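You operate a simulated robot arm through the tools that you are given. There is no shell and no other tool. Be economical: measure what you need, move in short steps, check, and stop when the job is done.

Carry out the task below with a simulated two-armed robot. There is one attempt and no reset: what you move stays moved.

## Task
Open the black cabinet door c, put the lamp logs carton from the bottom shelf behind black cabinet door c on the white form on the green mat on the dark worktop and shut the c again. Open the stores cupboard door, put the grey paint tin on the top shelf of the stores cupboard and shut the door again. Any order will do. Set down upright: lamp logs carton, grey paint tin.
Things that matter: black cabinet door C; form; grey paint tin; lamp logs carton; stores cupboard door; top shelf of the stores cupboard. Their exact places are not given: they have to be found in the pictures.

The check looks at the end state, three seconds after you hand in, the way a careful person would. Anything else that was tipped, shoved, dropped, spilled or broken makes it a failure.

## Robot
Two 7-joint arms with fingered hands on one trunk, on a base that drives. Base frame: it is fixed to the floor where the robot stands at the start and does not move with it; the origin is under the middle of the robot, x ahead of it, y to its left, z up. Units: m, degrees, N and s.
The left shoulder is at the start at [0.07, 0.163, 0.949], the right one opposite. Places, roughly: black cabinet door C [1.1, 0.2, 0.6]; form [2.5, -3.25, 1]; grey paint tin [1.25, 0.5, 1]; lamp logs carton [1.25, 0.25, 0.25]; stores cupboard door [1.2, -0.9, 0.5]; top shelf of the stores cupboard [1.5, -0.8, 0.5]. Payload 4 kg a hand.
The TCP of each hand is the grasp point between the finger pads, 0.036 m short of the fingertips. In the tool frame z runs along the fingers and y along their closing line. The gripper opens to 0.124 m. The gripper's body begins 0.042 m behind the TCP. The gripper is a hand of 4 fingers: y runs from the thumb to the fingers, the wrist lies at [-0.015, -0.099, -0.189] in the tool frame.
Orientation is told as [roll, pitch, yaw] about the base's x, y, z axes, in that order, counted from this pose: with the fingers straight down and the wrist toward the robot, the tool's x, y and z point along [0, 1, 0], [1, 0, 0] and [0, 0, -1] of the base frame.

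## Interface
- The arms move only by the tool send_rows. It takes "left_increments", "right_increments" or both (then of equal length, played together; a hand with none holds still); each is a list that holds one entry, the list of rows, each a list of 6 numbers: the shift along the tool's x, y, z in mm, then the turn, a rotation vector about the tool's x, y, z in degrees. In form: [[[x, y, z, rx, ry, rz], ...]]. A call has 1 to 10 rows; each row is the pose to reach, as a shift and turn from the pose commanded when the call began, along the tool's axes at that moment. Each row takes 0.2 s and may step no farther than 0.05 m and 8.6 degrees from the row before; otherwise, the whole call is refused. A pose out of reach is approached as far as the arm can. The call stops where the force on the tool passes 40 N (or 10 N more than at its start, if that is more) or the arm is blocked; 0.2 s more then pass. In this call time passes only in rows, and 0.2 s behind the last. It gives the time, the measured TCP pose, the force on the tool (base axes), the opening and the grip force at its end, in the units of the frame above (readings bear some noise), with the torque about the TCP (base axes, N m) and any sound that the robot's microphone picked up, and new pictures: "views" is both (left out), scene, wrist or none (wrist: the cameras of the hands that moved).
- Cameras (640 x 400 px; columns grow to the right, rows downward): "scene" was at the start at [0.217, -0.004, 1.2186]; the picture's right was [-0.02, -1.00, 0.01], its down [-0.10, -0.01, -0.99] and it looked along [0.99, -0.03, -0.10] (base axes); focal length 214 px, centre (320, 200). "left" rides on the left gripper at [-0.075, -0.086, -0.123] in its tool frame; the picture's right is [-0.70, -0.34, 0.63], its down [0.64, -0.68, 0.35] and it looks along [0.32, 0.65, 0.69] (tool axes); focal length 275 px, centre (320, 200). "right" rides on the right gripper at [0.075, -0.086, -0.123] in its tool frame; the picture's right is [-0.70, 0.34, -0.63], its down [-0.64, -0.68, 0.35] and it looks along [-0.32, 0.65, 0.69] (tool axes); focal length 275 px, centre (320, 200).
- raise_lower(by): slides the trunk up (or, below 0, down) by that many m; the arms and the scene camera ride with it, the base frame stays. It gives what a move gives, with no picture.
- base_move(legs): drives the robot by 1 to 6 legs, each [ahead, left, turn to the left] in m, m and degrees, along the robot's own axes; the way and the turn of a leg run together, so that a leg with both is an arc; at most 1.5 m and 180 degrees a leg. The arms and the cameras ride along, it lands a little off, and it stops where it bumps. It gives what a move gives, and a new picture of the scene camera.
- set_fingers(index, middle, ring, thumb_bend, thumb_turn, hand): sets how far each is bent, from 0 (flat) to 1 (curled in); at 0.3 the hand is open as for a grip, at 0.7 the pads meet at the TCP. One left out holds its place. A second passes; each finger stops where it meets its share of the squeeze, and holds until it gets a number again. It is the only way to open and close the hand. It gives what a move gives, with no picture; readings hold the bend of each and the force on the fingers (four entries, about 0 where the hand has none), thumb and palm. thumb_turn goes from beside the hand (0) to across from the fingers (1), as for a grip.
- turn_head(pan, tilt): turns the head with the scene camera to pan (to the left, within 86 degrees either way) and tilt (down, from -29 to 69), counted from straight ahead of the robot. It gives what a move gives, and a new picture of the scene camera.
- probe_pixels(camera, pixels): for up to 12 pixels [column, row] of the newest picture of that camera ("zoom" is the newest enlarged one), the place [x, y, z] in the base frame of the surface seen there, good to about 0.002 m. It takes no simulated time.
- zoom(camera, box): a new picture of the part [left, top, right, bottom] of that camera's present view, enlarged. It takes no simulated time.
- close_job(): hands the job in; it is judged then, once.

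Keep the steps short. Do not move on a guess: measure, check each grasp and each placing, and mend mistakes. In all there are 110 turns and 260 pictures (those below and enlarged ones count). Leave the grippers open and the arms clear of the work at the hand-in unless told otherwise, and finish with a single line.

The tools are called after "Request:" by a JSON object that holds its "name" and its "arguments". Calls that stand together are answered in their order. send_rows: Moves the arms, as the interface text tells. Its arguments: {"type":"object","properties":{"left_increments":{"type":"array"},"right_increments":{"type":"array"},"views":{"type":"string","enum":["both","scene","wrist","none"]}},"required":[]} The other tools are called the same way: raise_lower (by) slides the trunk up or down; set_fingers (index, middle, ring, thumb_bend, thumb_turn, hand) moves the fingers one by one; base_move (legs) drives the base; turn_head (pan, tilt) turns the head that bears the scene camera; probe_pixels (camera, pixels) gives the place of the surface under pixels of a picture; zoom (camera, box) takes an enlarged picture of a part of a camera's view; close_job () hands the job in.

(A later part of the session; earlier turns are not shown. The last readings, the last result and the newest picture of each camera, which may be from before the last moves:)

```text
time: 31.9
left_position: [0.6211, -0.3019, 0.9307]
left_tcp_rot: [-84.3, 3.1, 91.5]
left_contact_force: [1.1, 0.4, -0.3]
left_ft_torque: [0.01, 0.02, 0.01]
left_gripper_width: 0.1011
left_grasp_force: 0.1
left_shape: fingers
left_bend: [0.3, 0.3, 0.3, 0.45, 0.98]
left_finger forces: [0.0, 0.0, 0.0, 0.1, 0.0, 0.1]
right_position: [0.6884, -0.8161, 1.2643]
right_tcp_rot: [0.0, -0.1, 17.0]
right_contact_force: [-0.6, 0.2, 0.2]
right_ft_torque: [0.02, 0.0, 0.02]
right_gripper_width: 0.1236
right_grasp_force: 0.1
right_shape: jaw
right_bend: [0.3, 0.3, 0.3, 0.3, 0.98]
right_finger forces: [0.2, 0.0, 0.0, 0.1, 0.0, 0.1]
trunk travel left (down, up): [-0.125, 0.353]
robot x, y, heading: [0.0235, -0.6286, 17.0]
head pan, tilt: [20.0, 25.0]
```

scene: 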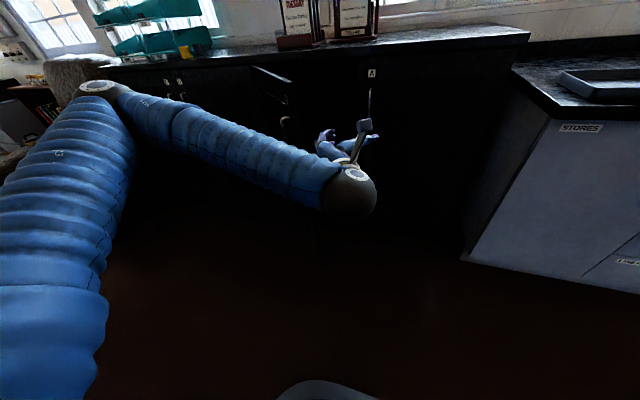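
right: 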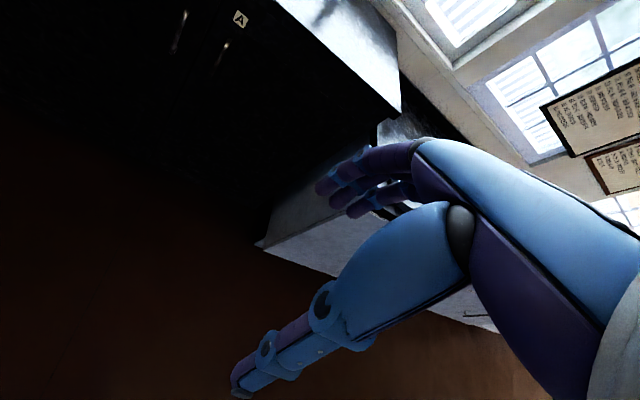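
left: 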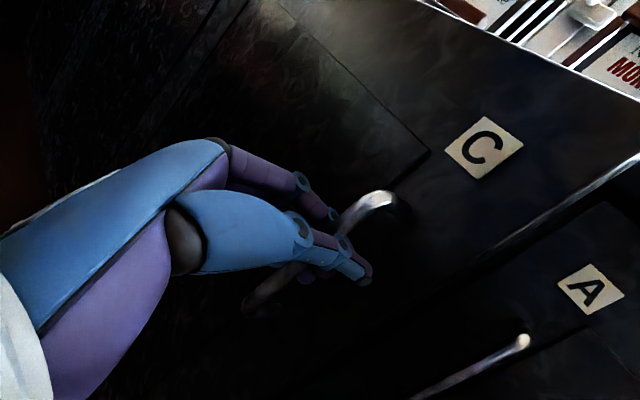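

Now I'll lift and fold the left arm away, and at the same time turn the right hand to point ahead.

Request:
{"name": "send_rows", "arguments": {"left_increments": [[[-35, 10, -10, 4.949, 4.949, 4.949], [-70, 20, -20, 9.898, 9.898, 9.898], [-105, 30, -30, 14.847, 14.847, 14.847], [-140, 40, -40, 19.796, 19.796, 19.796], [-175, 50, -50, 24.745, 24.745, 24.745], [-210, 60, -60, 29.694, 29.694, 29.694], [-245, 70, -70, 34.643, 34.643, 34.643], [-280, 80, -80, 39.592, 39.592, 39.592], [-315, 90, -90, 44.541, 44.541, 44.541], [-350, 100, -100, 49.49, 49.49, 49.49]]], "right_increments": [[[7, 5, 33, -4.949, 4.949, 4.949], [14, 10, 66, -9.898, 9.898, 9.898], [21, 15, 99, -14.847, 14.847, 14.847], [28, 20, 132, -19.796, 19.796, 19.796], [35, 25, 165, -24.745, 24.745, 24.745], [42, 30, 198, -29.694, 29.694, 29.694], [49, 35, 231, -34.643, 34.643, 34.643], [56, 40, 264, -39.592, 39.592, 39.592], [63, 45, 297, -44.541, 44.541, 44.541], [70, 50, 330, -49.49, 49.49, 49.49]]], "views": "scene"}}

```text
time: 34.1
left_position: [0.5542, -0.1838, 1.2868]
left_tcp_rot: [-23.9, -9.0, 24.6]
left_contact_force: [0.3, -0.8, -0.3]
left_ft_torque: [-0.04, -0.01, -0.02]
left_gripper_width: 0.1007
left_grasp_force: 0.1
left_shape: fingers
left_bend: [0.3, 0.3, 0.3, 0.45, 0.98]
left_finger forces: [0.1, 0.0, 0.0, 0.1, 0.1, 0.1]
right_position: [0.7353, -0.7257, 0.963]
right_tcp_rot: [62.2, -17.4, -44.5]
right_contact_force: [-0.7, 0.3, 0.9]
right_ft_torque: [0.01, -0.01, -0.01]
right_gripper_width: 0.1237
right_grasp_force: 0.0
right_shape: jaw
right_bend: [0.3, 0.3, 0.3, 0.3, 0.97]
right_finger forces: [0.1, 0.0, 0.0, 0.0, 0.0, 0.0]
right hand out of reach, approached as far as the arm can: row 8, 9, 10
trunk travel left (down, up): [-0.125, 0.353]
robot x, y, heading: [0.0226, -0.6298, 16.7]
head pan, tilt: [20.0, 25.0]
```

scene: 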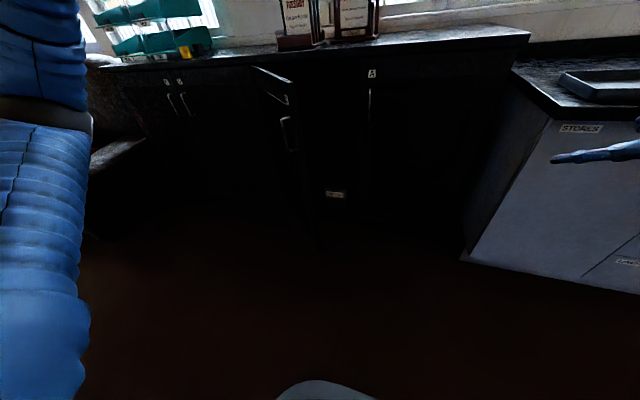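

Door C is open about 47° with its edge to the left. I'll finish turning the right hand while bringing it forward and left.

Request:
{"name": "send_rows", "arguments": {"right_increments": [[[-12, -20, 26, -4.39, 4.39, 4.39], [-24, -40, 52, -8.78, 8.78, 8.78], [-36, -60, 78, -13.17, 13.17, 13.17], [-48, -80, 104, -17.56, 17.56, 17.56], [-61, -100, 130, -21.95, 21.95, 21.95]]], "left_increments": [[[0, 0, 0, 4, 4, 4], [0, 0, 0, 8, 8, 8], [0, 0, 0, 12, 12, 12], [0, 0, 0, 12, 12, 12], [0, 0, 0, 12, 12, 12]]], "views": "both"}}

Request:
{"name": "probe_pixels", "arguments": {"camera": "scene", "pixels": [[290, 100], [256, 69], [288, 125], [336, 194], [300, 180], [345, 150], [310, 110], [465, 255]]}}

```text
time: 35.3
left_position: [0.5559, -0.1822, 1.2805]
left_tcp_rot: [-10.7, -1.0, 9.7]
left_contact_force: [0.6, 0.2, -0.6]
left_ft_torque: [-0.05, 0.03, -0.02]
left_gripper_width: 0.1007
left_grasp_force: 0.0
left_shape: fingers
left_bend: [0.3, 0.3, 0.3, 0.45, 0.98]
left_finger forces: [0.1, 0.1, 0.0, 0.0, 0.1, 0.0]
right_position: [0.7525, -0.6237, 0.8242]
right_tcp_rot: [89.3, -1.4, -71.4]
right_contact_force: [0.4, -0.3, -0.3]
right_ft_torque: [0.02, 0.02, -0.01]
right_gripper_width: 0.124
right_grasp_force: 0.1
right_shape: jaw
right_bend: [0.3, 0.3, 0.3, 0.3, 0.97]
right_finger forces: [0.1, 0.1, 0.0, 0.1, 0.0, 0.1]
right hand out of reach, approached as far as the arm can: row 1
trunk travel left (down, up): [-0.125, 0.353]
robot x, y, heading: [0.0225, -0.6289, 16.8]
head pan, tilt: [20.0, 25.0]
```

scene: 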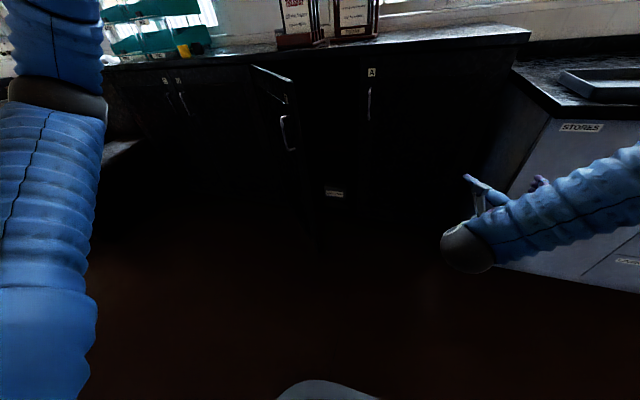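
right: 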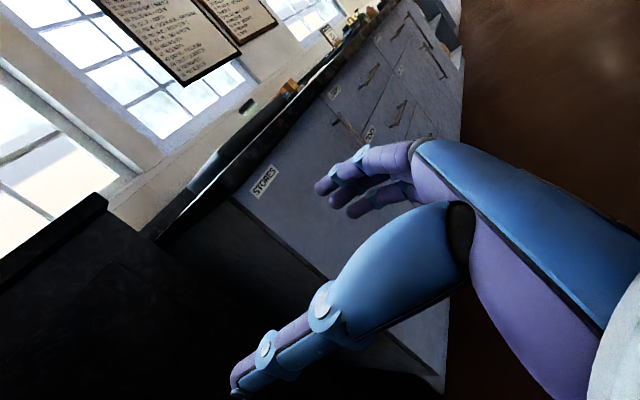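
left: 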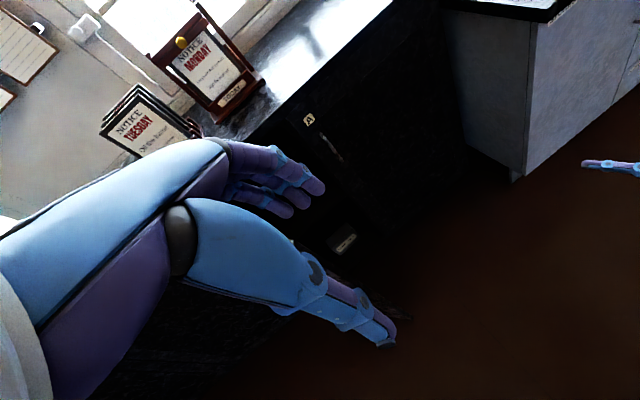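

```text
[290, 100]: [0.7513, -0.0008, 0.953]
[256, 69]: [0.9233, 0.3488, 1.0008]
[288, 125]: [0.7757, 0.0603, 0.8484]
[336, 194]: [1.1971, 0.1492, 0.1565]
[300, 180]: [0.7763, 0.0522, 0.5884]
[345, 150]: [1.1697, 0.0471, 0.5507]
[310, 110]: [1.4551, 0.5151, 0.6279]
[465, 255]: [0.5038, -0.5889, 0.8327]
```

The door edge is at (0.75, 0.0). A label shows low inside at pixel (336,194); I'll enlarge it.

Request:
{"name": "zoom", "arguments": {"camera": "scene", "box": [300, 160, 380, 220]}}

Request:
{"name": "zoom", "arguments": {"camera": "left", "box": [280, 180, 440, 300]}}

```text
6.67 times, centred on (340, 190) of scene
```

zoom: 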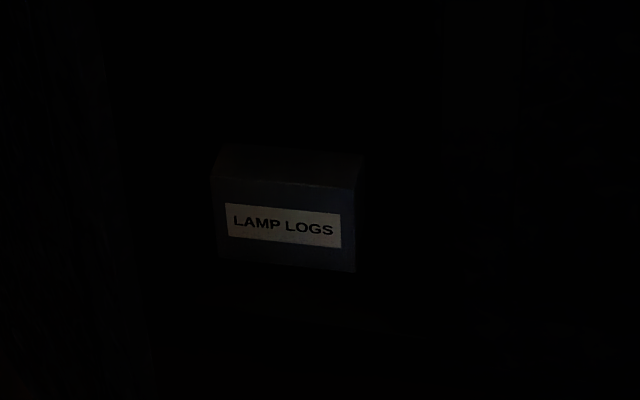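

```text
3.33 times, centred on (360, 240) of left
```

zoom: 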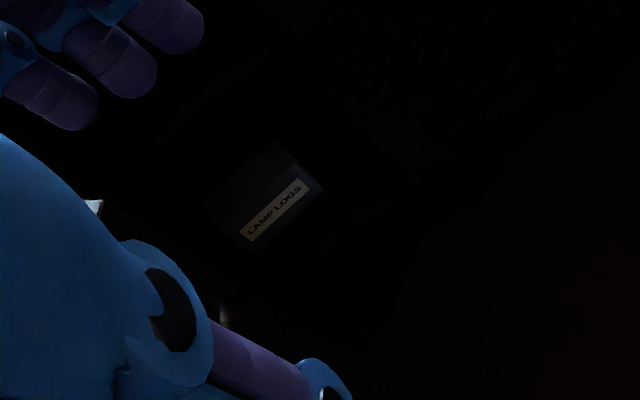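

That is the LAMP LOGS carton. Now I'll close the right hand loosely and drive it inside the door's edge.

Request:
{"name": "set_fingers", "arguments": {"hand": "right", "index": 0.5, "middle": 0.5, "ring": 0.5, "thumb_bend": 0.65}}

Request:
{"name": "base_move", "arguments": {"legs": [[0, 0.45, 0], [0.32, 0, 0]]}}

```text
time: 36.3
left_position: [0.5549, -0.1847, 1.2828]
left_tcp_rot: [-10.6, -1.1, 9.7]
left_contact_force: [-0.5, 1.0, -0.5]
left_ft_torque: [0.0, -0.02, 0.0]
left_gripper_width: 0.1009
left_grasp_force: 0.2
left_shape: fingers
left_bend: [0.3, 0.3, 0.3, 0.45, 0.98]
left_finger forces: [0.1, 0.0, 0.0, 0.0, 0.0, 0.2]
right_position: [0.7517, -0.6231, 0.824]
right_tcp_rot: [89.1, -1.3, -71.3]
right_contact_force: [-0.8, -0.7, -0.4]
right_ft_torque: [-0.01, 0.02, -0.01]
right_gripper_width: 0.0395
right_grasp_force: 0.1
right_shape: fingers
right_bend: [0.5, 0.5, 0.5, 0.65, 0.97]
right_finger forces: [0.0, 0.1, 0.1, 0.1, 0.1, 0.0]
trunk travel left (down, up): [-0.125, 0.353]
robot x, y, heading: [0.0227, -0.6292, 16.9]
head pan, tilt: [20.0, 25.0]
```

```text
time: 40.8
left_position: [0.7492, 0.3288, 1.282]
left_tcp_rot: [-10.7, -1.0, 8.5]
left_contact_force: [-0.1, 0.4, 0.4]
left_ft_torque: [0.01, -0.01, -0.04]
left_gripper_width: 0.1006
left_grasp_force: 0.2
left_shape: fingers
left_bend: [0.3, 0.3, 0.3, 0.45, 0.98]
left_finger forces: [0.0, 0.1, 0.1, 0.0, 0.0, 0.1]
right_position: [0.9362, -0.1145, 0.8237]
right_tcp_rot: [89.1, -1.4, -72.3]
right_contact_force: [-0.3, -0.6, -0.8]
right_ft_torque: [0.01, 0.01, -0.03]
right_gripper_width: 0.0392
right_grasp_force: 0.1
right_shape: fingers
right_bend: [0.5, 0.5, 0.5, 0.65, 0.97]
right_finger forces: [0.0, 0.1, 0.0, 0.0, 0.1, 0.1]
trunk travel left (down, up): [-0.125, 0.353]
robot x, y, heading: [0.2056, -0.1059, 15.9]
head pan, tilt: [20.0, 25.0]
```

scene: 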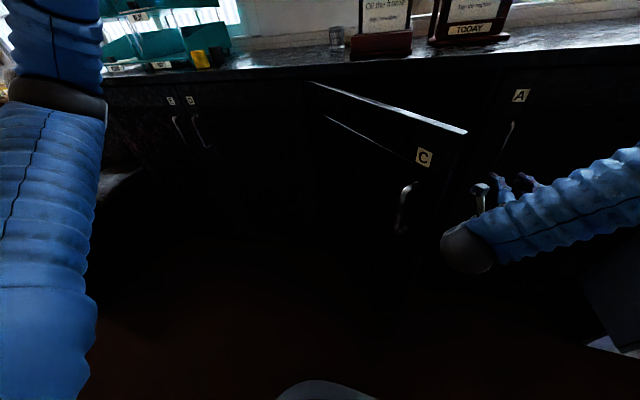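

The right hand is inside the edge, but the wrist is level with it. I'll reach 0.15 m further in, then sweep left.

Request:
{"name": "send_rows", "arguments": {"right_increments": [[[0, 15, 45, 0, 0, 0], [0, 20, 90, 0, 0, 0], [0, 20, 140, 0, 0, 0], [0, -10, 140, 0, 0, 0], [0, -40, 140, 0, 0, 0], [0, -70, 140, 0, 0, 0], [0, -100, 140, 0, 0, 0], [0, -130, 135, 0, 0, 0], [0, -160, 130, 0, 0, 0], [0, -190, 125, 0, 0, 0]]], "views": "scene"}}

```text
time: 43.0
left_position: [0.7482, 0.3294, 1.2826]
left_tcp_rot: [-10.6, -1.1, 8.6]
left_contact_force: [-0.5, 0.5, -0.5]
left_ft_torque: [-0.02, -0.03, 0.04]
left_gripper_width: 0.1012
left_grasp_force: 0.1
left_shape: fingers
left_bend: [0.3, 0.3, 0.3, 0.45, 0.98]
left_finger forces: [0.1, 0.0, 0.0, 0.1, 0.0, 0.1]
right_position: [0.997, 0.107, 0.8154]
right_tcp_rot: [89.1, -1.4, -72.5]
right_contact_force: [-0.1, 0.9, 0.5]
right_ft_torque: [0.01, -0.03, 0.0]
right_gripper_width: 0.0391
right_grasp_force: 0.0
right_shape: fingers
right_bend: [0.5, 0.5, 0.5, 0.65, 0.97]
right_finger forces: [0.1, 0.0, 0.1, 0.0, 0.1, 0.0]
trunk travel left (down, up): [-0.125, 0.353]
robot x, y, heading: [0.2059, -0.1059, 15.8]
head pan, tilt: [20.0, 25.0]
```

scene: 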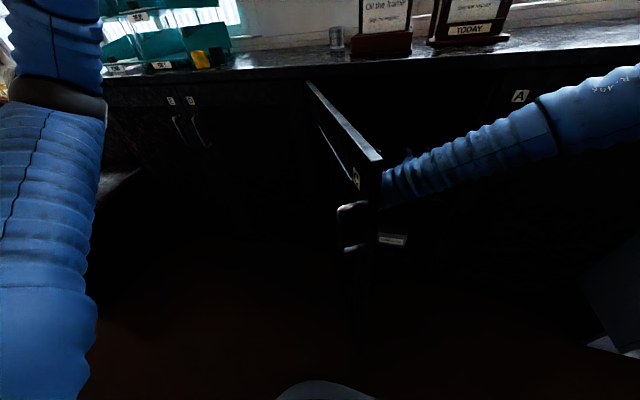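

The door is swinging open. Keep sweeping left and a little back.

Request:
{"name": "send_rows", "arguments": {"right_increments": [[[0, -30, -5, 0, 0, 0], [0, -60, -10, 0, 0, 0], [0, -90, -20, 0, 0, 0], [0, -120, -30, 0, 0, 0], [0, -150, -40, 0, 0, 0], [0, -180, -50, 0, 0, 0], [0, -210, -60, 0, 0, 0], [0, -240, -70, 0, 0, 0], [0, -270, -80, 0, 0, 0]]], "views": "scene"}}

```text
time: 45.2
left_position: [0.7486, 0.3139, 1.2865]
left_tcp_rot: [-10.4, -1.3, 8.1]
left_contact_force: [-0.4, 1.0, 1.3]
left_ft_torque: [0.04, -0.04, 0.02]
left_gripper_width: 0.1009
left_grasp_force: 0.0
left_shape: fingers
left_bend: [0.3, 0.3, 0.3, 0.45, 0.98]
left_finger forces: [0.0, 0.1, 0.0, 0.0, 0.1, 0.1]
right_position: [0.8629, 0.2979, 0.8089]
right_tcp_rot: [88.0, -1.5, -74.5]
right_contact_force: [0.0, 0.1, -0.7]
right_ft_torque: [0.02, 0.03, -0.01]
right_gripper_width: 0.0391
right_grasp_force: 0.1
right_shape: fingers
right_bend: [0.5, 0.5, 0.5, 0.65, 0.97]
right_finger forces: [0.0, 0.0, 0.0, 0.0, 0.1, 0.0]
trunk travel left (down, up): [-0.125, 0.353]
robot x, y, heading: [0.2068, -0.1113, 15.3]
head pan, tilt: [20.0, 25.0]
stopped in row 9 (right hand): the arm was blocked; the commanded pose is now the measured one
```

scene: 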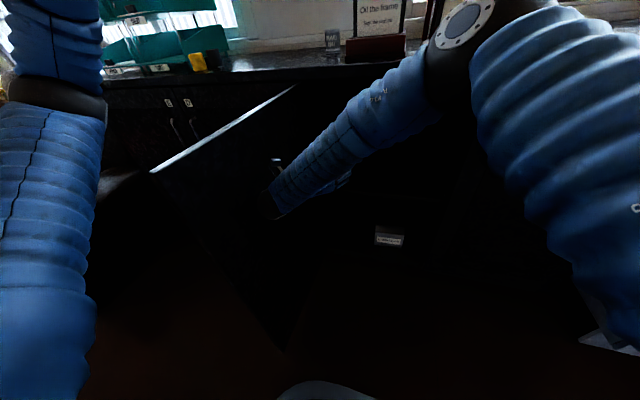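

The door is now wide open. I'll measure the door and the carton.

Request:
{"name": "probe_pixels", "arguments": {"camera": "scene", "pixels": [[156, 168], [288, 90], [285, 335], [389, 240]]}}

Request:
{"name": "zoom", "arguments": {"camera": "scene", "box": [340, 200, 440, 270]}}

```text
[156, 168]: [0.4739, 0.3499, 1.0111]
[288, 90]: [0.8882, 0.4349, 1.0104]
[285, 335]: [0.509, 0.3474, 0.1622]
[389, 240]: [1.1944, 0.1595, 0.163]
```

```text
5.71 times, centred on (390, 235) of scene
```

zoom: 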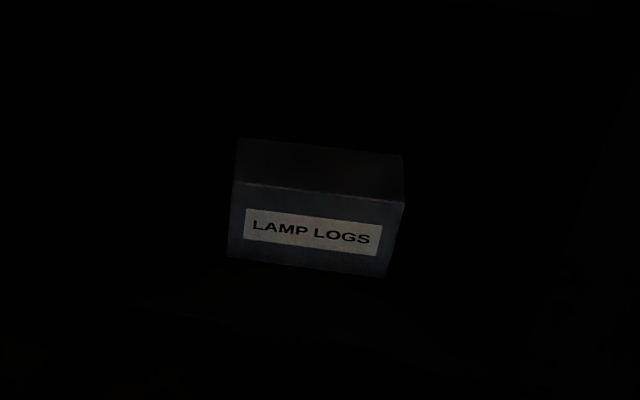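

Request:
{"name": "probe_pixels", "arguments": {"camera": "zoom", "pixels": [[234, 186], [401, 206], [231, 254], [383, 274], [240, 143], [400, 160], [310, 232], [320, 165], [200, 290], [300, 330], [320, 60], [480, 300]]}}

```text
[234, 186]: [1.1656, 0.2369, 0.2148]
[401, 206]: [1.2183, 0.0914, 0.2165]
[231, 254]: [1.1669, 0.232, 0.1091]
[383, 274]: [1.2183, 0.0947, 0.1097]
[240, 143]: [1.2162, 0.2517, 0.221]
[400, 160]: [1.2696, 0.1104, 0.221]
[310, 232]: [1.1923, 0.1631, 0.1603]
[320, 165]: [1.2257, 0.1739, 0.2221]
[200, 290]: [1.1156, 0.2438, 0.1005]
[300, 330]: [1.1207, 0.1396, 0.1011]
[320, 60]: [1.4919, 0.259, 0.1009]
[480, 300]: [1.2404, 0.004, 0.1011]
```

The carton is about 0.155 wide, 0.06 deep and 0.12 high, standing on a shelf at z 0.101. I need to know the clearance above it, so I'll probe the interior.

Request:
{"name": "probe_pixels", "arguments": {"camera": "scene", "pixels": [[400, 110], [400, 130], [400, 150], [400, 165], [400, 180], [400, 195], [400, 208], [400, 218], [440, 170], [440, 200], [470, 200], [360, 225]]}}

```text
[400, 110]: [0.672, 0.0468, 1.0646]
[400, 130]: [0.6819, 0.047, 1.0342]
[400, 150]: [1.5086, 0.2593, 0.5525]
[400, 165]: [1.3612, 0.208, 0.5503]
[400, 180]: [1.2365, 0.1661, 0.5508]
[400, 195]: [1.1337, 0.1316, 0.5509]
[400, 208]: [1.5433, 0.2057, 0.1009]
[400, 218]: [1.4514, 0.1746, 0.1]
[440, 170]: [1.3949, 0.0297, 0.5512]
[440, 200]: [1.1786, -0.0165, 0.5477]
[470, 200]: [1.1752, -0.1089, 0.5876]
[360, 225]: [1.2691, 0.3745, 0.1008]
```

The upper shelf's top is at z 0.55, so there is about 0.31 m above the carton. That allows a grasp from above across its 0.06 m depth. I'll take the right hand out of the door's arc and turn it fingers-down.

Request:
{"name": "send_rows", "arguments": {"right_increments": [[[0, 30, 0, 4.949, -4.949, -4.949], [0, 60, 0, 9.898, -9.898, -9.898], [0, 90, 0, 14.847, -14.847, -14.847], [0, 120, 0, 19.796, -19.796, -19.796], [0, 150, 0, 24.745, -24.745, -24.745], [0, 180, 0, 29.694, -29.694, -29.694], [0, 210, 0, 34.643, -34.643, -34.643], [0, 240, 0, 39.592, -39.592, -39.592], [0, 270, 0, 44.541, -44.541, -44.541], [0, 300, 0, 49.49, -49.49, -49.49]]], "views": "none"}}

Request:
{"name": "set_fingers", "arguments": {"hand": "right", "index": 0.3, "middle": 0.3, "ring": 0.3, "thumb_bend": 0.3}}

Request:
{"name": "raise_lower", "arguments": {"by": -0.12}}

```text
time: 47.4
left_position: [0.7497, 0.3199, 1.2833]
left_tcp_rot: [-10.7, -1.1, 8.2]
left_contact_force: [0.1, -0.1, 0.4]
left_ft_torque: [0.05, 0.0, -0.01]
left_gripper_width: 0.1009
left_grasp_force: 0.1
left_shape: fingers
left_bend: [0.3, 0.3, 0.3, 0.45, 0.98]
left_finger forces: [0.0, 0.1, 0.0, 0.0, 0.1, 0.1]
right_position: [0.9423, 0.0149, 0.8122]
right_tcp_rot: [21.3, -14.1, -7.1]
right_contact_force: [0.0, -0.4, -0.4]
right_ft_torque: [-0.01, 0.03, -0.01]
right_gripper_width: 0.0392
right_grasp_force: 0.0
right_shape: fingers
right_bend: [0.5, 0.5, 0.5, 0.65, 0.97]
right_finger forces: [0.0, 0.0, 0.1, 0.1, 0.0, 0.1]
trunk travel left (down, up): [-0.125, 0.353]
robot x, y, heading: [0.2072, -0.1113, 15.2]
head pan, tilt: [20.0, 25.0]
```

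```text
time: 48.4
left_position: [0.7502, 0.3201, 1.2827]
left_tcp_rot: [-10.6, -1.1, 8.2]
left_contact_force: [0.5, 0.2, 0.3]
left_ft_torque: [0.02, 0.0, 0.0]
left_gripper_width: 0.1009
left_grasp_force: 0.0
left_shape: fingers
left_bend: [0.3, 0.3, 0.3, 0.45, 0.98]
left_finger forces: [0.1, 0.0, 0.1, 0.1, 0.0, 0.1]
right_position: [0.942, 0.0152, 0.8126]
right_tcp_rot: [21.3, -14.2, -7.3]
right_contact_force: [-0.6, 0.1, -0.7]
right_ft_torque: [-0.02, -0.01, -0.01]
right_gripper_width: 0.1229
right_grasp_force: 0.1
right_shape: fingers
right_bend: [0.3, 0.3, 0.3, 0.3, 0.97]
right_finger forces: [0.0, 0.0, 0.0, 0.0, 0.1, 0.0]
trunk travel left (down, up): [-0.125, 0.353]
robot x, y, heading: [0.2065, -0.11, 15.3]
head pan, tilt: [20.0, 25.0]
```

```text
time: 49.9
left_position: [0.7482, 0.3198, 1.1644]
left_tcp_rot: [-10.6, -1.2, 8.2]
left_contact_force: [-0.2, 0.8, 0.5]
left_ft_torque: [0.03, 0.0, 0.02]
left_gripper_width: 0.1007
left_grasp_force: 0.0
left_shape: fingers
left_bend: [0.3, 0.3, 0.3, 0.45, 0.98]
left_finger forces: [0.1, 0.1, 0.1, 0.1, 0.0, 0.0]
right_position: [0.9414, 0.0172, 0.6948]
right_tcp_rot: [21.4, -14.3, -7.3]
right_contact_force: [-1.1, 0.4, 0.4]
right_ft_torque: [0.01, 0.02, 0.01]
right_gripper_width: 0.1231
right_grasp_force: 0.1
right_shape: fingers
right_bend: [0.3, 0.3, 0.3, 0.3, 0.97]
right_finger forces: [0.0, 0.0, 0.1, 0.0, 0.0, 0.0]
trunk travel left (down, up): [-0.005, 0.473]
robot x, y, heading: [0.2104, -0.1076, 15.2]
head pan, tilt: [20.0, 25.0]
```

I'll finish turning the right hand fingers-down and lower it.

Request:
{"name": "send_rows", "arguments": {"right_increments": [[[-15, -10, 38, 3.15, -3.03, -3.78], [-29, -20, 75, 6.3, -6.06, -7.56], [-44, -30, 113, 9.45, -9.1, -11.35], [-59, -41, 151, 12.6, -12.1, -15.1], [-73, -51, 188, 15.75, -15.15, -18.9], [-88, -61, 226, 18.9, -18.2, -22.7]]], "views": "none"}}

Request:
{"name": "turn_head", "arguments": {"pan": 0, "tilt": 40}}

```text
time: 51.3
left_position: [0.7509, 0.32, 1.1616]
left_tcp_rot: [-10.6, -1.0, 8.3]
left_contact_force: [-0.1, 0.5, 0.4]
left_ft_torque: [-0.01, 0.02, -0.02]
left_gripper_width: 0.101
left_grasp_force: 0.1
left_shape: fingers
left_bend: [0.3, 0.3, 0.3, 0.45, 0.98]
left_finger forces: [0.0, 0.1, 0.0, 0.1, 0.1, 0.0]
right_position: [0.9426, 0.0157, 0.4403]
right_tcp_rot: [-0.4, 0.6, 18.4]
right_contact_force: [0.1, -0.1, -0.4]
right_ft_torque: [0.03, -0.04, -0.01]
right_gripper_width: 0.1233
right_grasp_force: 0.1
right_shape: fingers
right_bend: [0.3, 0.3, 0.3, 0.3, 0.97]
right_finger forces: [0.0, 0.1, 0.0, 0.0, 0.0, 0.0]
trunk travel left (down, up): [-0.005, 0.473]
robot x, y, heading: [0.2055, -0.1107, 15.0]
head pan, tilt: [20.0, 25.0]
```

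```text
time: 52.1
left_position: [0.7502, 0.3192, 1.1626]
left_tcp_rot: [-10.5, -1.0, 8.1]
left_contact_force: [-0.1, 0.2, 0.7]
left_ft_torque: [0.01, 0.03, -0.02]
left_gripper_width: 0.1009
left_grasp_force: 0.0
left_shape: fingers
left_bend: [0.3, 0.3, 0.3, 0.45, 0.98]
left_finger forces: [0.0, 0.1, 0.1, 0.2, 0.1, 0.0]
right_position: [0.9429, 0.0144, 0.4407]
right_tcp_rot: [-0.4, 0.5, 18.5]
right_contact_force: [0.7, 0.0, -0.2]
right_ft_torque: [-0.03, -0.01, 0.02]
right_gripper_width: 0.1231
right_grasp_force: 0.0
right_shape: fingers
right_bend: [0.3, 0.3, 0.3, 0.3, 0.97]
right_finger forces: [0.0, 0.0, 0.0, 0.1, 0.0, 0.0]
trunk travel left (down, up): [-0.005, 0.473]
robot x, y, heading: [0.2093, -0.1109, 15.2]
head pan, tilt: [0.0, 40.0]
```

scene: 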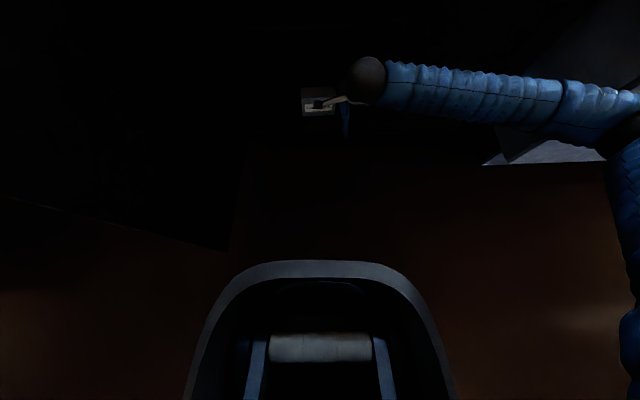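

Orientation is good. The elbow is out to the right, so before driving ahead I'll probe for clearance from the grey cupboard, plus the base's front edge.

Request:
{"name": "probe_pixels", "arguments": {"camera": "scene", "pixels": [[320, 264], [215, 310], [622, 115], [605, 130], [485, 163], [365, 60], [230, 248], [540, 155]]}}

```text
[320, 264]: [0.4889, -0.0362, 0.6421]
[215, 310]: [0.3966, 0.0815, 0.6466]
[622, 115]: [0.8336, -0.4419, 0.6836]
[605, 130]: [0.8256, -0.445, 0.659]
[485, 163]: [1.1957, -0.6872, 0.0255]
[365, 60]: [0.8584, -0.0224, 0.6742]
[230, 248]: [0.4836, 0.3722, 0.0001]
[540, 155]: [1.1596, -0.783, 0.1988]
```

The forearm must come in from the front, so I'll work at a longer reach: drive ahead only 0.16 m and squared up. First I'll lower and tilt the right hand (wrist lower, to go under the shelf) and lift the left hand.

Request:
{"name": "send_rows", "arguments": {"right_increments": [[[0, 0, 35, -6.25, 0, 0], [0, 0, 70, -12.5, 0, 0], [0, 0, 105, -18.75, 0, 0], [0, 0, 140, -25, 0, 0]]], "left_increments": [[[0, 0, -38, 0, 0, 0], [0, 0, -76, 0, 0, 0], [0, 0, -114, 0, 0, 0], [0, 0, -150, 0, 0, 0]]], "views": "none"}}

Request:
{"name": "base_move", "arguments": {"legs": [[0.16, 0, 2.8]]}}

Request:
{"name": "zoom", "arguments": {"camera": "right", "box": [0, 0, 640, 400]}}

```text
time: 53.3
left_position: [0.7441, 0.35, 1.31]
left_tcp_rot: [-10.6, -1.0, 8.2]
left_contact_force: [-0.7, -0.3, 0.1]
left_ft_torque: [0.06, 0.01, -0.01]
left_gripper_width: 0.1009
left_grasp_force: 0.0
left_shape: fingers
left_bend: [0.3, 0.3, 0.3, 0.45, 0.98]
left_finger forces: [0.1, 0.0, 0.1, 0.0, 0.0, 0.0]
right_position: [0.9653, 0.0236, 0.3366]
right_tcp_rot: [-0.9, -22.7, 11.3]
right_contact_force: [0.0, -0.3, 0.4]
right_ft_torque: [-0.01, -0.01, -0.02]
right_gripper_width: 0.1233
right_grasp_force: 0.1
right_shape: fingers
right_bend: [0.3, 0.3, 0.3, 0.3, 0.97]
right_finger forces: [0.0, 0.0, 0.0, 0.1, 0.0, 0.1]
right hand out of reach, approached as far as the arm can: row 3, 4
trunk travel left (down, up): [-0.005, 0.473]
robot x, y, heading: [0.2083, -0.1105, 15.4]
head pan, tilt: [0.0, 40.0]
stopped in row 4 (right hand): the arm was blocked; the commanded pose is now the measured one
```

```text
time: 54.7
left_position: [0.8729, 0.4185, 1.3092]
left_tcp_rot: [-10.6, -0.9, 11.0]
left_contact_force: [0.7, 0.4, -1.0]
left_ft_torque: [-0.01, -0.03, 0.0]
left_gripper_width: 0.101
left_grasp_force: 0.0
left_shape: fingers
left_bend: [0.3, 0.3, 0.3, 0.45, 0.98]
left_finger forces: [0.0, 0.0, 0.0, 0.0, 0.0, 0.0]
right_position: [1.1097, 0.1055, 0.3364]
right_tcp_rot: [-0.9, -22.7, 14.2]
right_contact_force: [0.1, -0.1, -0.9]
right_ft_torque: [0.0, 0.03, -0.02]
right_gripper_width: 0.1232
right_grasp_force: 0.0
right_shape: fingers
right_bend: [0.3, 0.3, 0.3, 0.3, 0.97]
right_finger forces: [0.1, 0.0, 0.1, 0.0, 0.1, 0.0]
trunk travel left (down, up): [-0.005, 0.473]
robot x, y, heading: [0.358, -0.0646, 17.9]
head pan, tilt: [0.0, 40.0]
```

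scene: 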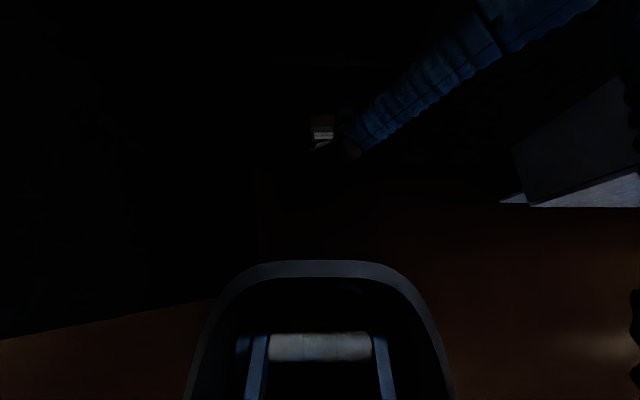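

```text
1.00 times, centred on (320, 200) of right (not enlarged: the box is as wide or as high as the picture)
```

zoom: 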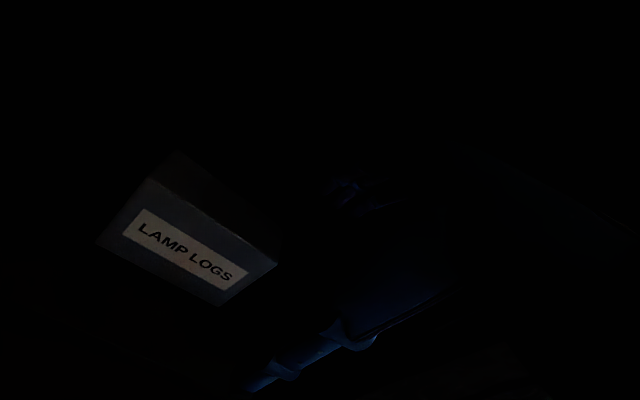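

The forearm now looks different; I'll probe where it runs.

Request:
{"name": "probe_pixels", "arguments": {"camera": "scene", "pixels": [[350, 145], [400, 100], [450, 60], [500, 30], [560, 10], [630, 330], [632, 120]]}}

Request:
{"name": "turn_head", "arguments": {"pan": -35, "tilt": 35}}

```text
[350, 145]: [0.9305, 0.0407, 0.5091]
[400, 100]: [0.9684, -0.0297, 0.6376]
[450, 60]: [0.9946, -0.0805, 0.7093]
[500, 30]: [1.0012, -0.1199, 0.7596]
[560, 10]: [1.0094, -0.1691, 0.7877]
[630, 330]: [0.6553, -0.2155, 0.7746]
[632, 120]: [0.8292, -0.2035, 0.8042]
```

```text
time: 55.8
left_position: [0.8729, 0.4194, 1.3105]
left_tcp_rot: [-10.6, -0.9, 11.1]
left_contact_force: [0.6, -0.4, -0.3]
left_ft_torque: [0.01, 0.01, 0.01]
left_gripper_width: 0.1006
left_grasp_force: 0.0
left_shape: fingers
left_bend: [0.3, 0.3, 0.3, 0.45, 0.98]
left_finger forces: [0.1, 0.0, 0.0, 0.0, 0.1, 0.0]
right_position: [1.1094, 0.1045, 0.3363]
right_tcp_rot: [-1.0, -22.6, 14.1]
right_contact_force: [0.1, 0.6, 0.2]
right_ft_torque: [0.0, 0.03, -0.02]
right_gripper_width: 0.1231
right_grasp_force: 0.0
right_shape: fingers
right_bend: [0.3, 0.3, 0.3, 0.3, 0.97]
right_finger forces: [0.0, 0.1, 0.0, 0.1, 0.0, 0.0]
trunk travel left (down, up): [-0.005, 0.473]
robot x, y, heading: [0.3568, -0.0673, 18.3]
head pan, tilt: [-35.0, 35.0]
```

scene: 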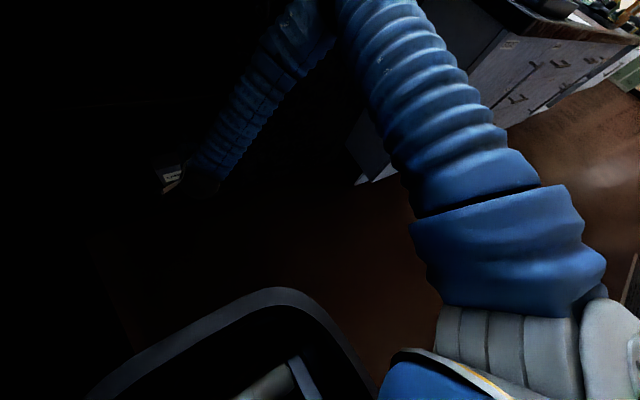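

The wrist will stay outside the cabinet, below the shelf's level, and the elbow has room. I'll move level, over the carton.

Request:
{"name": "send_rows", "arguments": {"right_increments": [[[10, 26, 16, 0, 0, -1.5], [20, 53, 33, 0, 0, -3], [30, 80, 50, 0, 0, -4.5], [40, 106, 66, 0, 0, -6]]], "views": "both"}}

```text
time: 56.8
left_position: [0.8736, 0.4189, 1.3098]
left_tcp_rot: [-10.6, -0.9, 11.0]
left_contact_force: [0.0, -0.1, 0.0]
left_ft_torque: [-0.03, 0.01, 0.03]
left_gripper_width: 0.1009
left_grasp_force: 0.1
left_shape: fingers
left_bend: [0.3, 0.3, 0.3, 0.45, 0.98]
left_finger forces: [0.0, 0.1, 0.0, 0.1, 0.0, 0.1]
right_position: [1.218, 0.1711, 0.3152]
right_tcp_rot: [-3.4, -22.4, 20.7]
right_contact_force: [0.4, 0.4, -0.1]
right_ft_torque: [0.0, 0.03, 0.02]
right_gripper_width: 0.1233
right_grasp_force: 0.0
right_shape: fingers
right_bend: [0.3, 0.3, 0.3, 0.3, 0.97]
right_finger forces: [0.0, 0.1, 0.0, 0.1, 0.1, 0.0]
trunk travel left (down, up): [-0.005, 0.473]
robot x, y, heading: [0.3589, -0.0687, 17.7]
head pan, tilt: [-35.0, 35.0]
```

scene: 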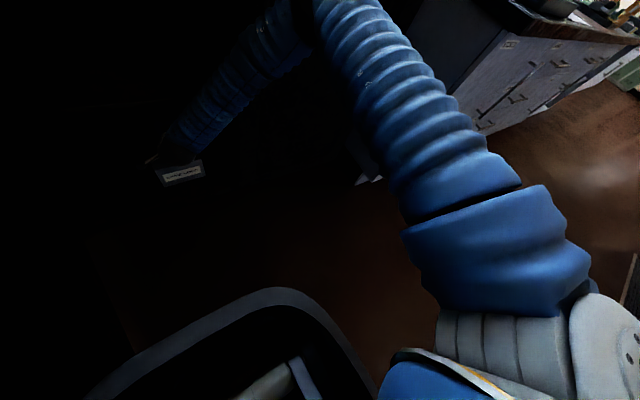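
right: 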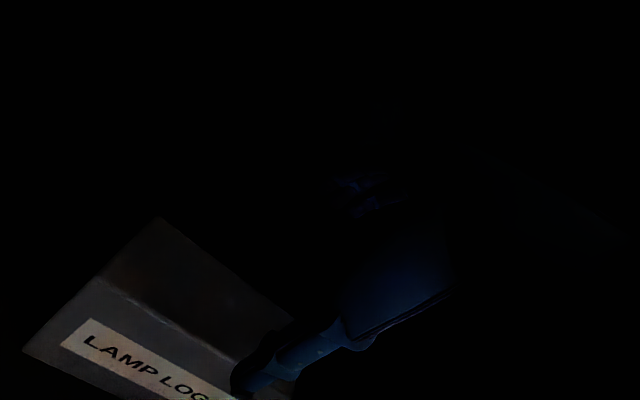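

The TCP is centred over the carton. I'll bring the hand upright as I descend to z≈0.19.

Request:
{"name": "send_rows", "arguments": {"right_increments": [[[0, -12, 29, 5.6, 0.85, 0], [0, -24, 58, 11.2, 1.7, 0], [0, -36, 87, 16.8, 2.55, 0], [0, -48, 115, 22.4, 3.4, 0]]], "views": "wrist"}}

```text
time: 57.8
left_position: [0.8724, 0.4197, 1.3098]
left_tcp_rot: [-10.6, -0.9, 11.1]
left_contact_force: [-0.7, 0.2, -0.2]
left_ft_torque: [0.03, 0.01, -0.01]
left_gripper_width: 0.1008
left_grasp_force: 0.1
left_shape: fingers
left_bend: [0.3, 0.3, 0.3, 0.45, 0.98]
left_finger forces: [0.1, 0.1, 0.0, 0.0, 0.0, 0.0]
right_position: [1.2201, 0.163, 0.1887]
right_tcp_rot: [0.2, 0.0, 19.9]
right_contact_force: [0.7, 0.8, -0.2]
right_ft_torque: [0.0, 0.02, -0.01]
right_gripper_width: 0.1234
right_grasp_force: 0.1
right_shape: fingers
right_bend: [0.3, 0.3, 0.3, 0.3, 0.97]
right_finger forces: [0.0, 0.0, 0.0, 0.1, 0.0, 0.0]
trunk travel left (down, up): [-0.005, 0.473]
robot x, y, heading: [0.3571, -0.0675, 18.1]
head pan, tilt: [-35.0, 35.0]
```

right: 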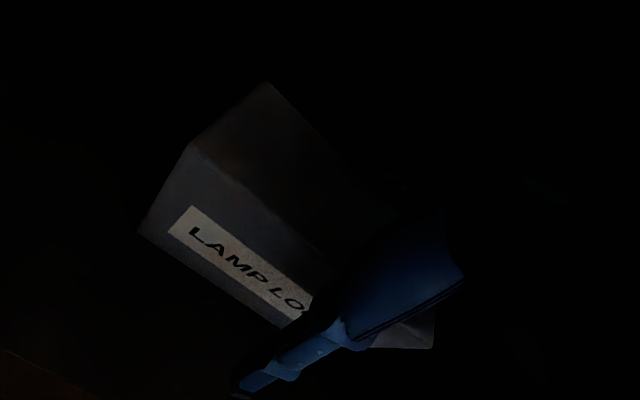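

The thumb is in front and the fingers behind the carton. Closing.

Request:
{"name": "set_fingers", "arguments": {"hand": "right", "index": 0.7, "middle": 0.7, "ring": 0.7, "thumb_bend": 0.7}}

Request:
{"name": "zoom", "arguments": {"camera": "right", "box": [100, 50, 500, 400]}}

```text
time: 58.8
left_position: [0.871, 0.4194, 1.3105]
left_tcp_rot: [-10.6, -0.9, 11.0]
left_contact_force: [-0.3, -0.2, 0.4]
left_ft_torque: [0.03, -0.01, -0.06]
left_gripper_width: 0.1009
left_grasp_force: 0.0
left_shape: fingers
left_bend: [0.3, 0.3, 0.3, 0.45, 0.98]
left_finger forces: [0.0, 0.0, 0.0, 0.1, 0.0, 0.1]
right_position: [1.2201, 0.1648, 0.1923]
right_tcp_rot: [0.3, -0.2, 20.0]
right_contact_force: [1.1, -2.6, 10.9]
right_ft_torque: [0.52, -0.38, -0.01]
right_gripper_width: 0.0827
right_grasp_force: 43.8
right_shape: fingers
right_bend: [0.4, 0.47, 0.47, 0.52, 0.96]
right_finger forces: [22.2, 9.1, 9.9, 0.1, 45.6, 0.0]
trunk travel left (down, up): [-0.005, 0.473]
robot x, y, heading: [0.3571, -0.0669, 17.8]
head pan, tilt: [-35.0, 35.0]
```

```text
1.14 times, centred on (300, 225) of right
```

zoom: 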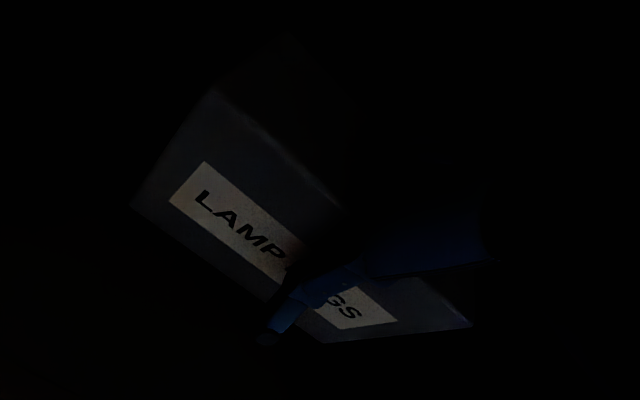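

Gripped at 44 N. I'll lift 20 mm and check.

Request:
{"name": "send_rows", "arguments": {"right_increments": [[[0, 0, -10, 0, 0, 0], [0, 0, -20, 0, 0, 0]]], "views": "wrist"}}

```text
time: 59.4
left_position: [0.8727, 0.4203, 1.3086]
left_tcp_rot: [-10.6, -0.8, 11.1]
left_contact_force: [-0.3, -0.2, 0.2]
left_ft_torque: [0.04, 0.03, -0.01]
left_gripper_width: 0.1008
left_grasp_force: 0.0
left_shape: fingers
left_bend: [0.3, 0.3, 0.3, 0.45, 0.98]
left_finger forces: [0.1, 0.1, 0.1, 0.1, 0.1, 0.1]
right_position: [1.2162, 0.1656, 0.2069]
right_tcp_rot: [0.2, 0.4, 20.3]
right_contact_force: [0.9, -0.1, -3.2]
right_ft_torque: [-0.08, 0.01, -0.01]
right_gripper_width: 0.075
right_grasp_force: 28.9
right_shape: fingers
right_bend: [0.42, 0.5, 0.49, 0.54, 0.96]
right_finger forces: [14.1, 6.7, 7.6, 0.0, 29.9, 0.0]
trunk travel left (down, up): [-0.005, 0.473]
robot x, y, heading: [0.3549, -0.0666, 18.0]
head pan, tilt: [-35.0, 35.0]
```

right: 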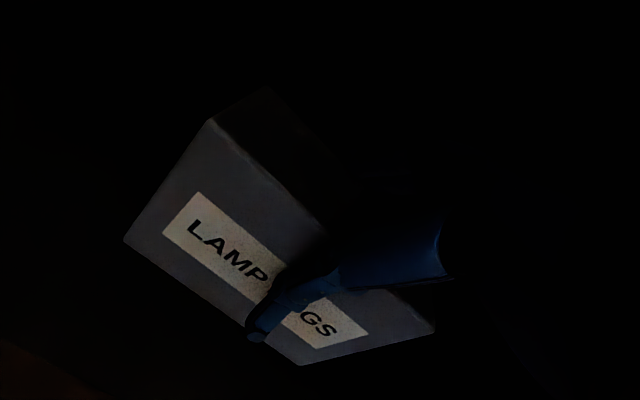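

The carton came up (about 3 N). I'll lift slightly more, then drive straight back out.

Request:
{"name": "send_rows", "arguments": {"right_increments": [[[0, 0, -10, 0, 0, 0], [0, -5, -18, 0, 0, 0]]], "views": "none"}}

Request:
{"name": "base_move", "arguments": {"legs": [[-0.45, 0, 0]]}}

Request:
{"name": "zoom", "arguments": {"camera": "right", "box": [0, 0, 640, 400]}}

```text
time: 60.0
left_position: [0.8703, 0.4213, 1.3109]
left_tcp_rot: [-10.6, -1.0, 11.0]
left_contact_force: [0.5, -0.2, 0.3]
left_ft_torque: [-0.05, 0.02, -0.01]
left_gripper_width: 0.1007
left_grasp_force: 0.0
left_shape: fingers
left_bend: [0.3, 0.3, 0.3, 0.45, 0.98]
left_finger forces: [0.0, 0.0, 0.0, 0.0, 0.1, 0.1]
right_position: [1.2162, 0.1662, 0.2293]
right_tcp_rot: [0.1, 0.0, 20.1]
right_contact_force: [1.0, 0.5, -4.2]
right_ft_torque: [-0.02, 0.0, 0.0]
right_gripper_width: 0.0751
right_grasp_force: 28.3
right_shape: fingers
right_bend: [0.42, 0.5, 0.5, 0.54, 0.96]
right_finger forces: [13.9, 6.4, 7.3, 0.0, 29.0, 0.0]
trunk travel left (down, up): [-0.005, 0.473]
robot x, y, heading: [0.3581, -0.0657, 18.3]
head pan, tilt: [-35.0, 35.0]
```

```text
time: 62.6
left_position: [0.4608, 0.2879, 1.3105]
left_tcp_rot: [-10.5, -1.0, 11.3]
left_contact_force: [-0.3, 1.3, -0.6]
left_ft_torque: [0.03, -0.03, 0.0]
left_gripper_width: 0.1009
left_grasp_force: 0.2
left_shape: fingers
left_bend: [0.3, 0.3, 0.3, 0.45, 0.98]
left_finger forces: [0.0, 0.0, 0.0, 0.1, 0.1, 0.0]
right_position: [0.8067, 0.0333, 0.2306]
right_tcp_rot: [0.3, -0.2, 20.3]
right_contact_force: [-0.3, 0.0, -3.6]
right_ft_torque: [-0.04, 0.05, -0.03]
right_gripper_width: 0.0753
right_grasp_force: 28.6
right_shape: fingers
right_bend: [0.42, 0.5, 0.5, 0.54, 0.96]
right_finger forces: [13.7, 6.4, 7.4, 0.0, 28.6, 0.0]
trunk travel left (down, up): [-0.005, 0.473]
robot x, y, heading: [-0.0521, -0.2007, 18.5]
head pan, tilt: [-35.0, 35.0]
```

scene: 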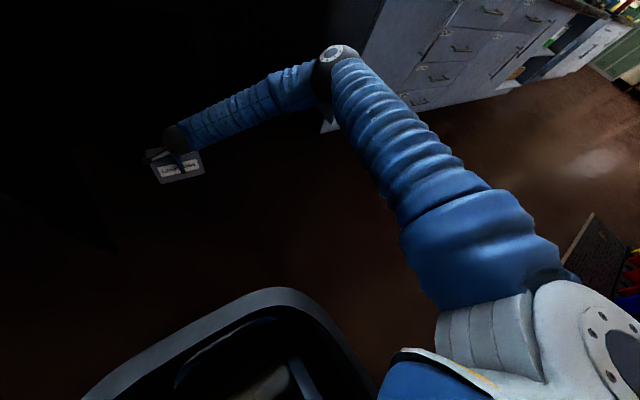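

```text
1.00 times, centred on (320, 200) of right (not enlarged: the box is as wide or as high as the picture)
```

zoom: 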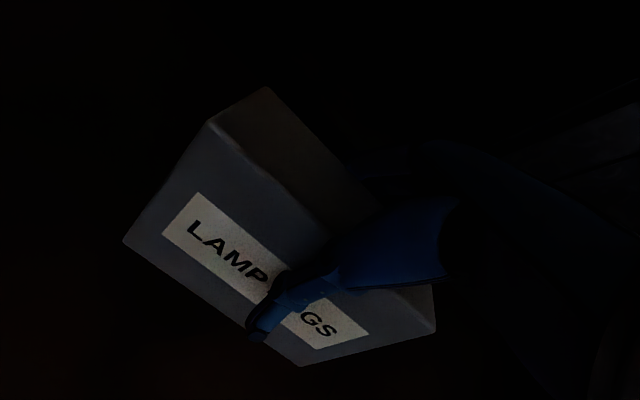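

The carton is out and steady. Next I'll shut door C with the left hand, from the outer side. Shift left, then lower the left hand to the left of the door.

Request:
{"name": "base_move", "arguments": {"legs": [[0, 0.16, 0]]}}

Request:
{"name": "send_rows", "arguments": {"left_increments": [[[7.5, 0, 40, 0, 1, 0], [15, 0, 80, 0, 2, 0], [22, 0, 120, 0, 3, 0], [30, 0, 160, 0, 4, 0], [37, 0, 200, 0, 5, 0], [45, 0, 240, 0, 6, 0], [52, 0, 280, 0, 7, 0], [60, 0, 320, 0, 8, 0], [67, 0, 360, 0, 9, 0], [75, 0, 400, 0, 10, 0]]], "views": "none"}}

Request:
{"name": "turn_head", "arguments": {"pan": 40, "tilt": 25}}

```text
time: 64.0
left_position: [0.4068, 0.444, 1.3097]
left_tcp_rot: [-10.7, -0.9, 11.5]
left_contact_force: [-0.8, 1.1, 0.8]
left_ft_torque: [-0.06, -0.01, 0.01]
left_gripper_width: 0.1011
left_grasp_force: 0.0
left_shape: fingers
left_bend: [0.3, 0.3, 0.3, 0.45, 0.98]
left_finger forces: [0.1, 0.0, 0.1, 0.1, 0.0, 0.0]
right_position: [0.7554, 0.1903, 0.2287]
right_tcp_rot: [0.2, -0.1, 20.3]
right_contact_force: [0.0, -0.8, -3.1]
right_ft_torque: [-0.05, 0.03, 0.04]
right_gripper_width: 0.0749
right_grasp_force: 28.9
right_shape: fingers
right_bend: [0.42, 0.5, 0.5, 0.54, 0.96]
right_finger forces: [13.8, 6.5, 7.3, 0.1, 28.6, 0.1]
trunk travel left (down, up): [-0.005, 0.473]
robot x, y, heading: [-0.1056, -0.0471, 18.3]
head pan, tilt: [-35.0, 35.0]
```

scene: 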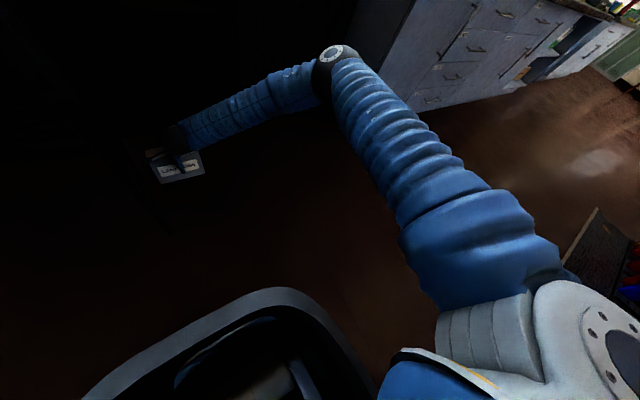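

```text
time: 66.2
left_position: [0.4155, 0.446, 0.9029]
left_tcp_rot: [-0.6, -0.8, 11.3]
left_contact_force: [-0.7, -0.3, -0.7]
left_ft_torque: [-0.01, 0.01, -0.01]
left_gripper_width: 0.1011
left_grasp_force: 0.1
left_shape: fingers
left_bend: [0.3, 0.3, 0.3, 0.45, 0.98]
left_finger forces: [0.0, 0.1, 0.0, 0.0, 0.0, 0.1]
right_position: [0.7541, 0.1899, 0.228]
right_tcp_rot: [0.1, 0.1, 20.4]
right_contact_force: [-0.4, -0.6, -3.1]
right_ft_torque: [-0.04, 0.02, 0.02]
right_gripper_width: 0.0749
right_grasp_force: 27.7
right_shape: fingers
right_bend: [0.42, 0.5, 0.5, 0.54, 0.96]
right_finger forces: [13.8, 6.4, 7.3, 0.0, 28.3, 0.0]
trunk travel left (down, up): [-0.005, 0.473]
robot x, y, heading: [-0.1065, -0.0435, 18.5]
head pan, tilt: [-35.0, 35.0]
```

```text
time: 67.7
left_position: [0.4147, 0.4457, 0.9024]
left_tcp_rot: [-0.6, -0.9, 11.5]
left_contact_force: [-0.5, 0.4, -0.3]
left_ft_torque: [0.01, 0.03, 0.03]
left_gripper_width: 0.1007
left_grasp_force: 0.1
left_shape: fingers
left_bend: [0.3, 0.3, 0.3, 0.45, 0.98]
left_finger forces: [0.0, 0.0, 0.0, 0.0, 0.0, 0.0]
right_position: [0.756, 0.1894, 0.2296]
right_tcp_rot: [0.2, -0.1, 20.4]
right_contact_force: [-0.1, -0.5, -3.8]
right_ft_torque: [-0.03, 0.01, 0.01]
right_gripper_width: 0.0753
right_grasp_force: 28.1
right_shape: fingers
right_bend: [0.42, 0.5, 0.5, 0.54, 0.96]
right_finger forces: [13.7, 6.3, 7.3, 0.1, 28.4, 0.0]
trunk travel left (down, up): [-0.005, 0.473]
robot x, y, heading: [-0.1036, -0.0469, 18.4]
head pan, tilt: [40.0, 25.0]
```

scene: 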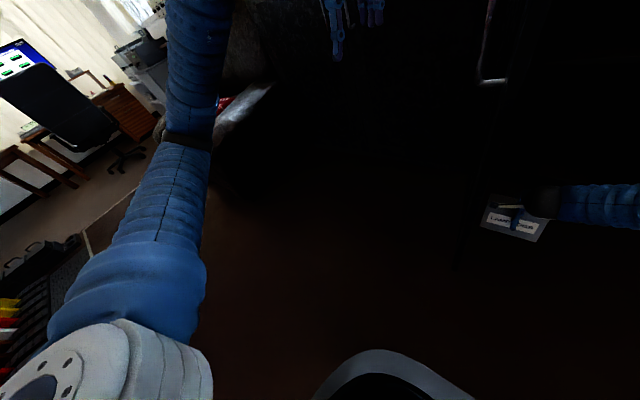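

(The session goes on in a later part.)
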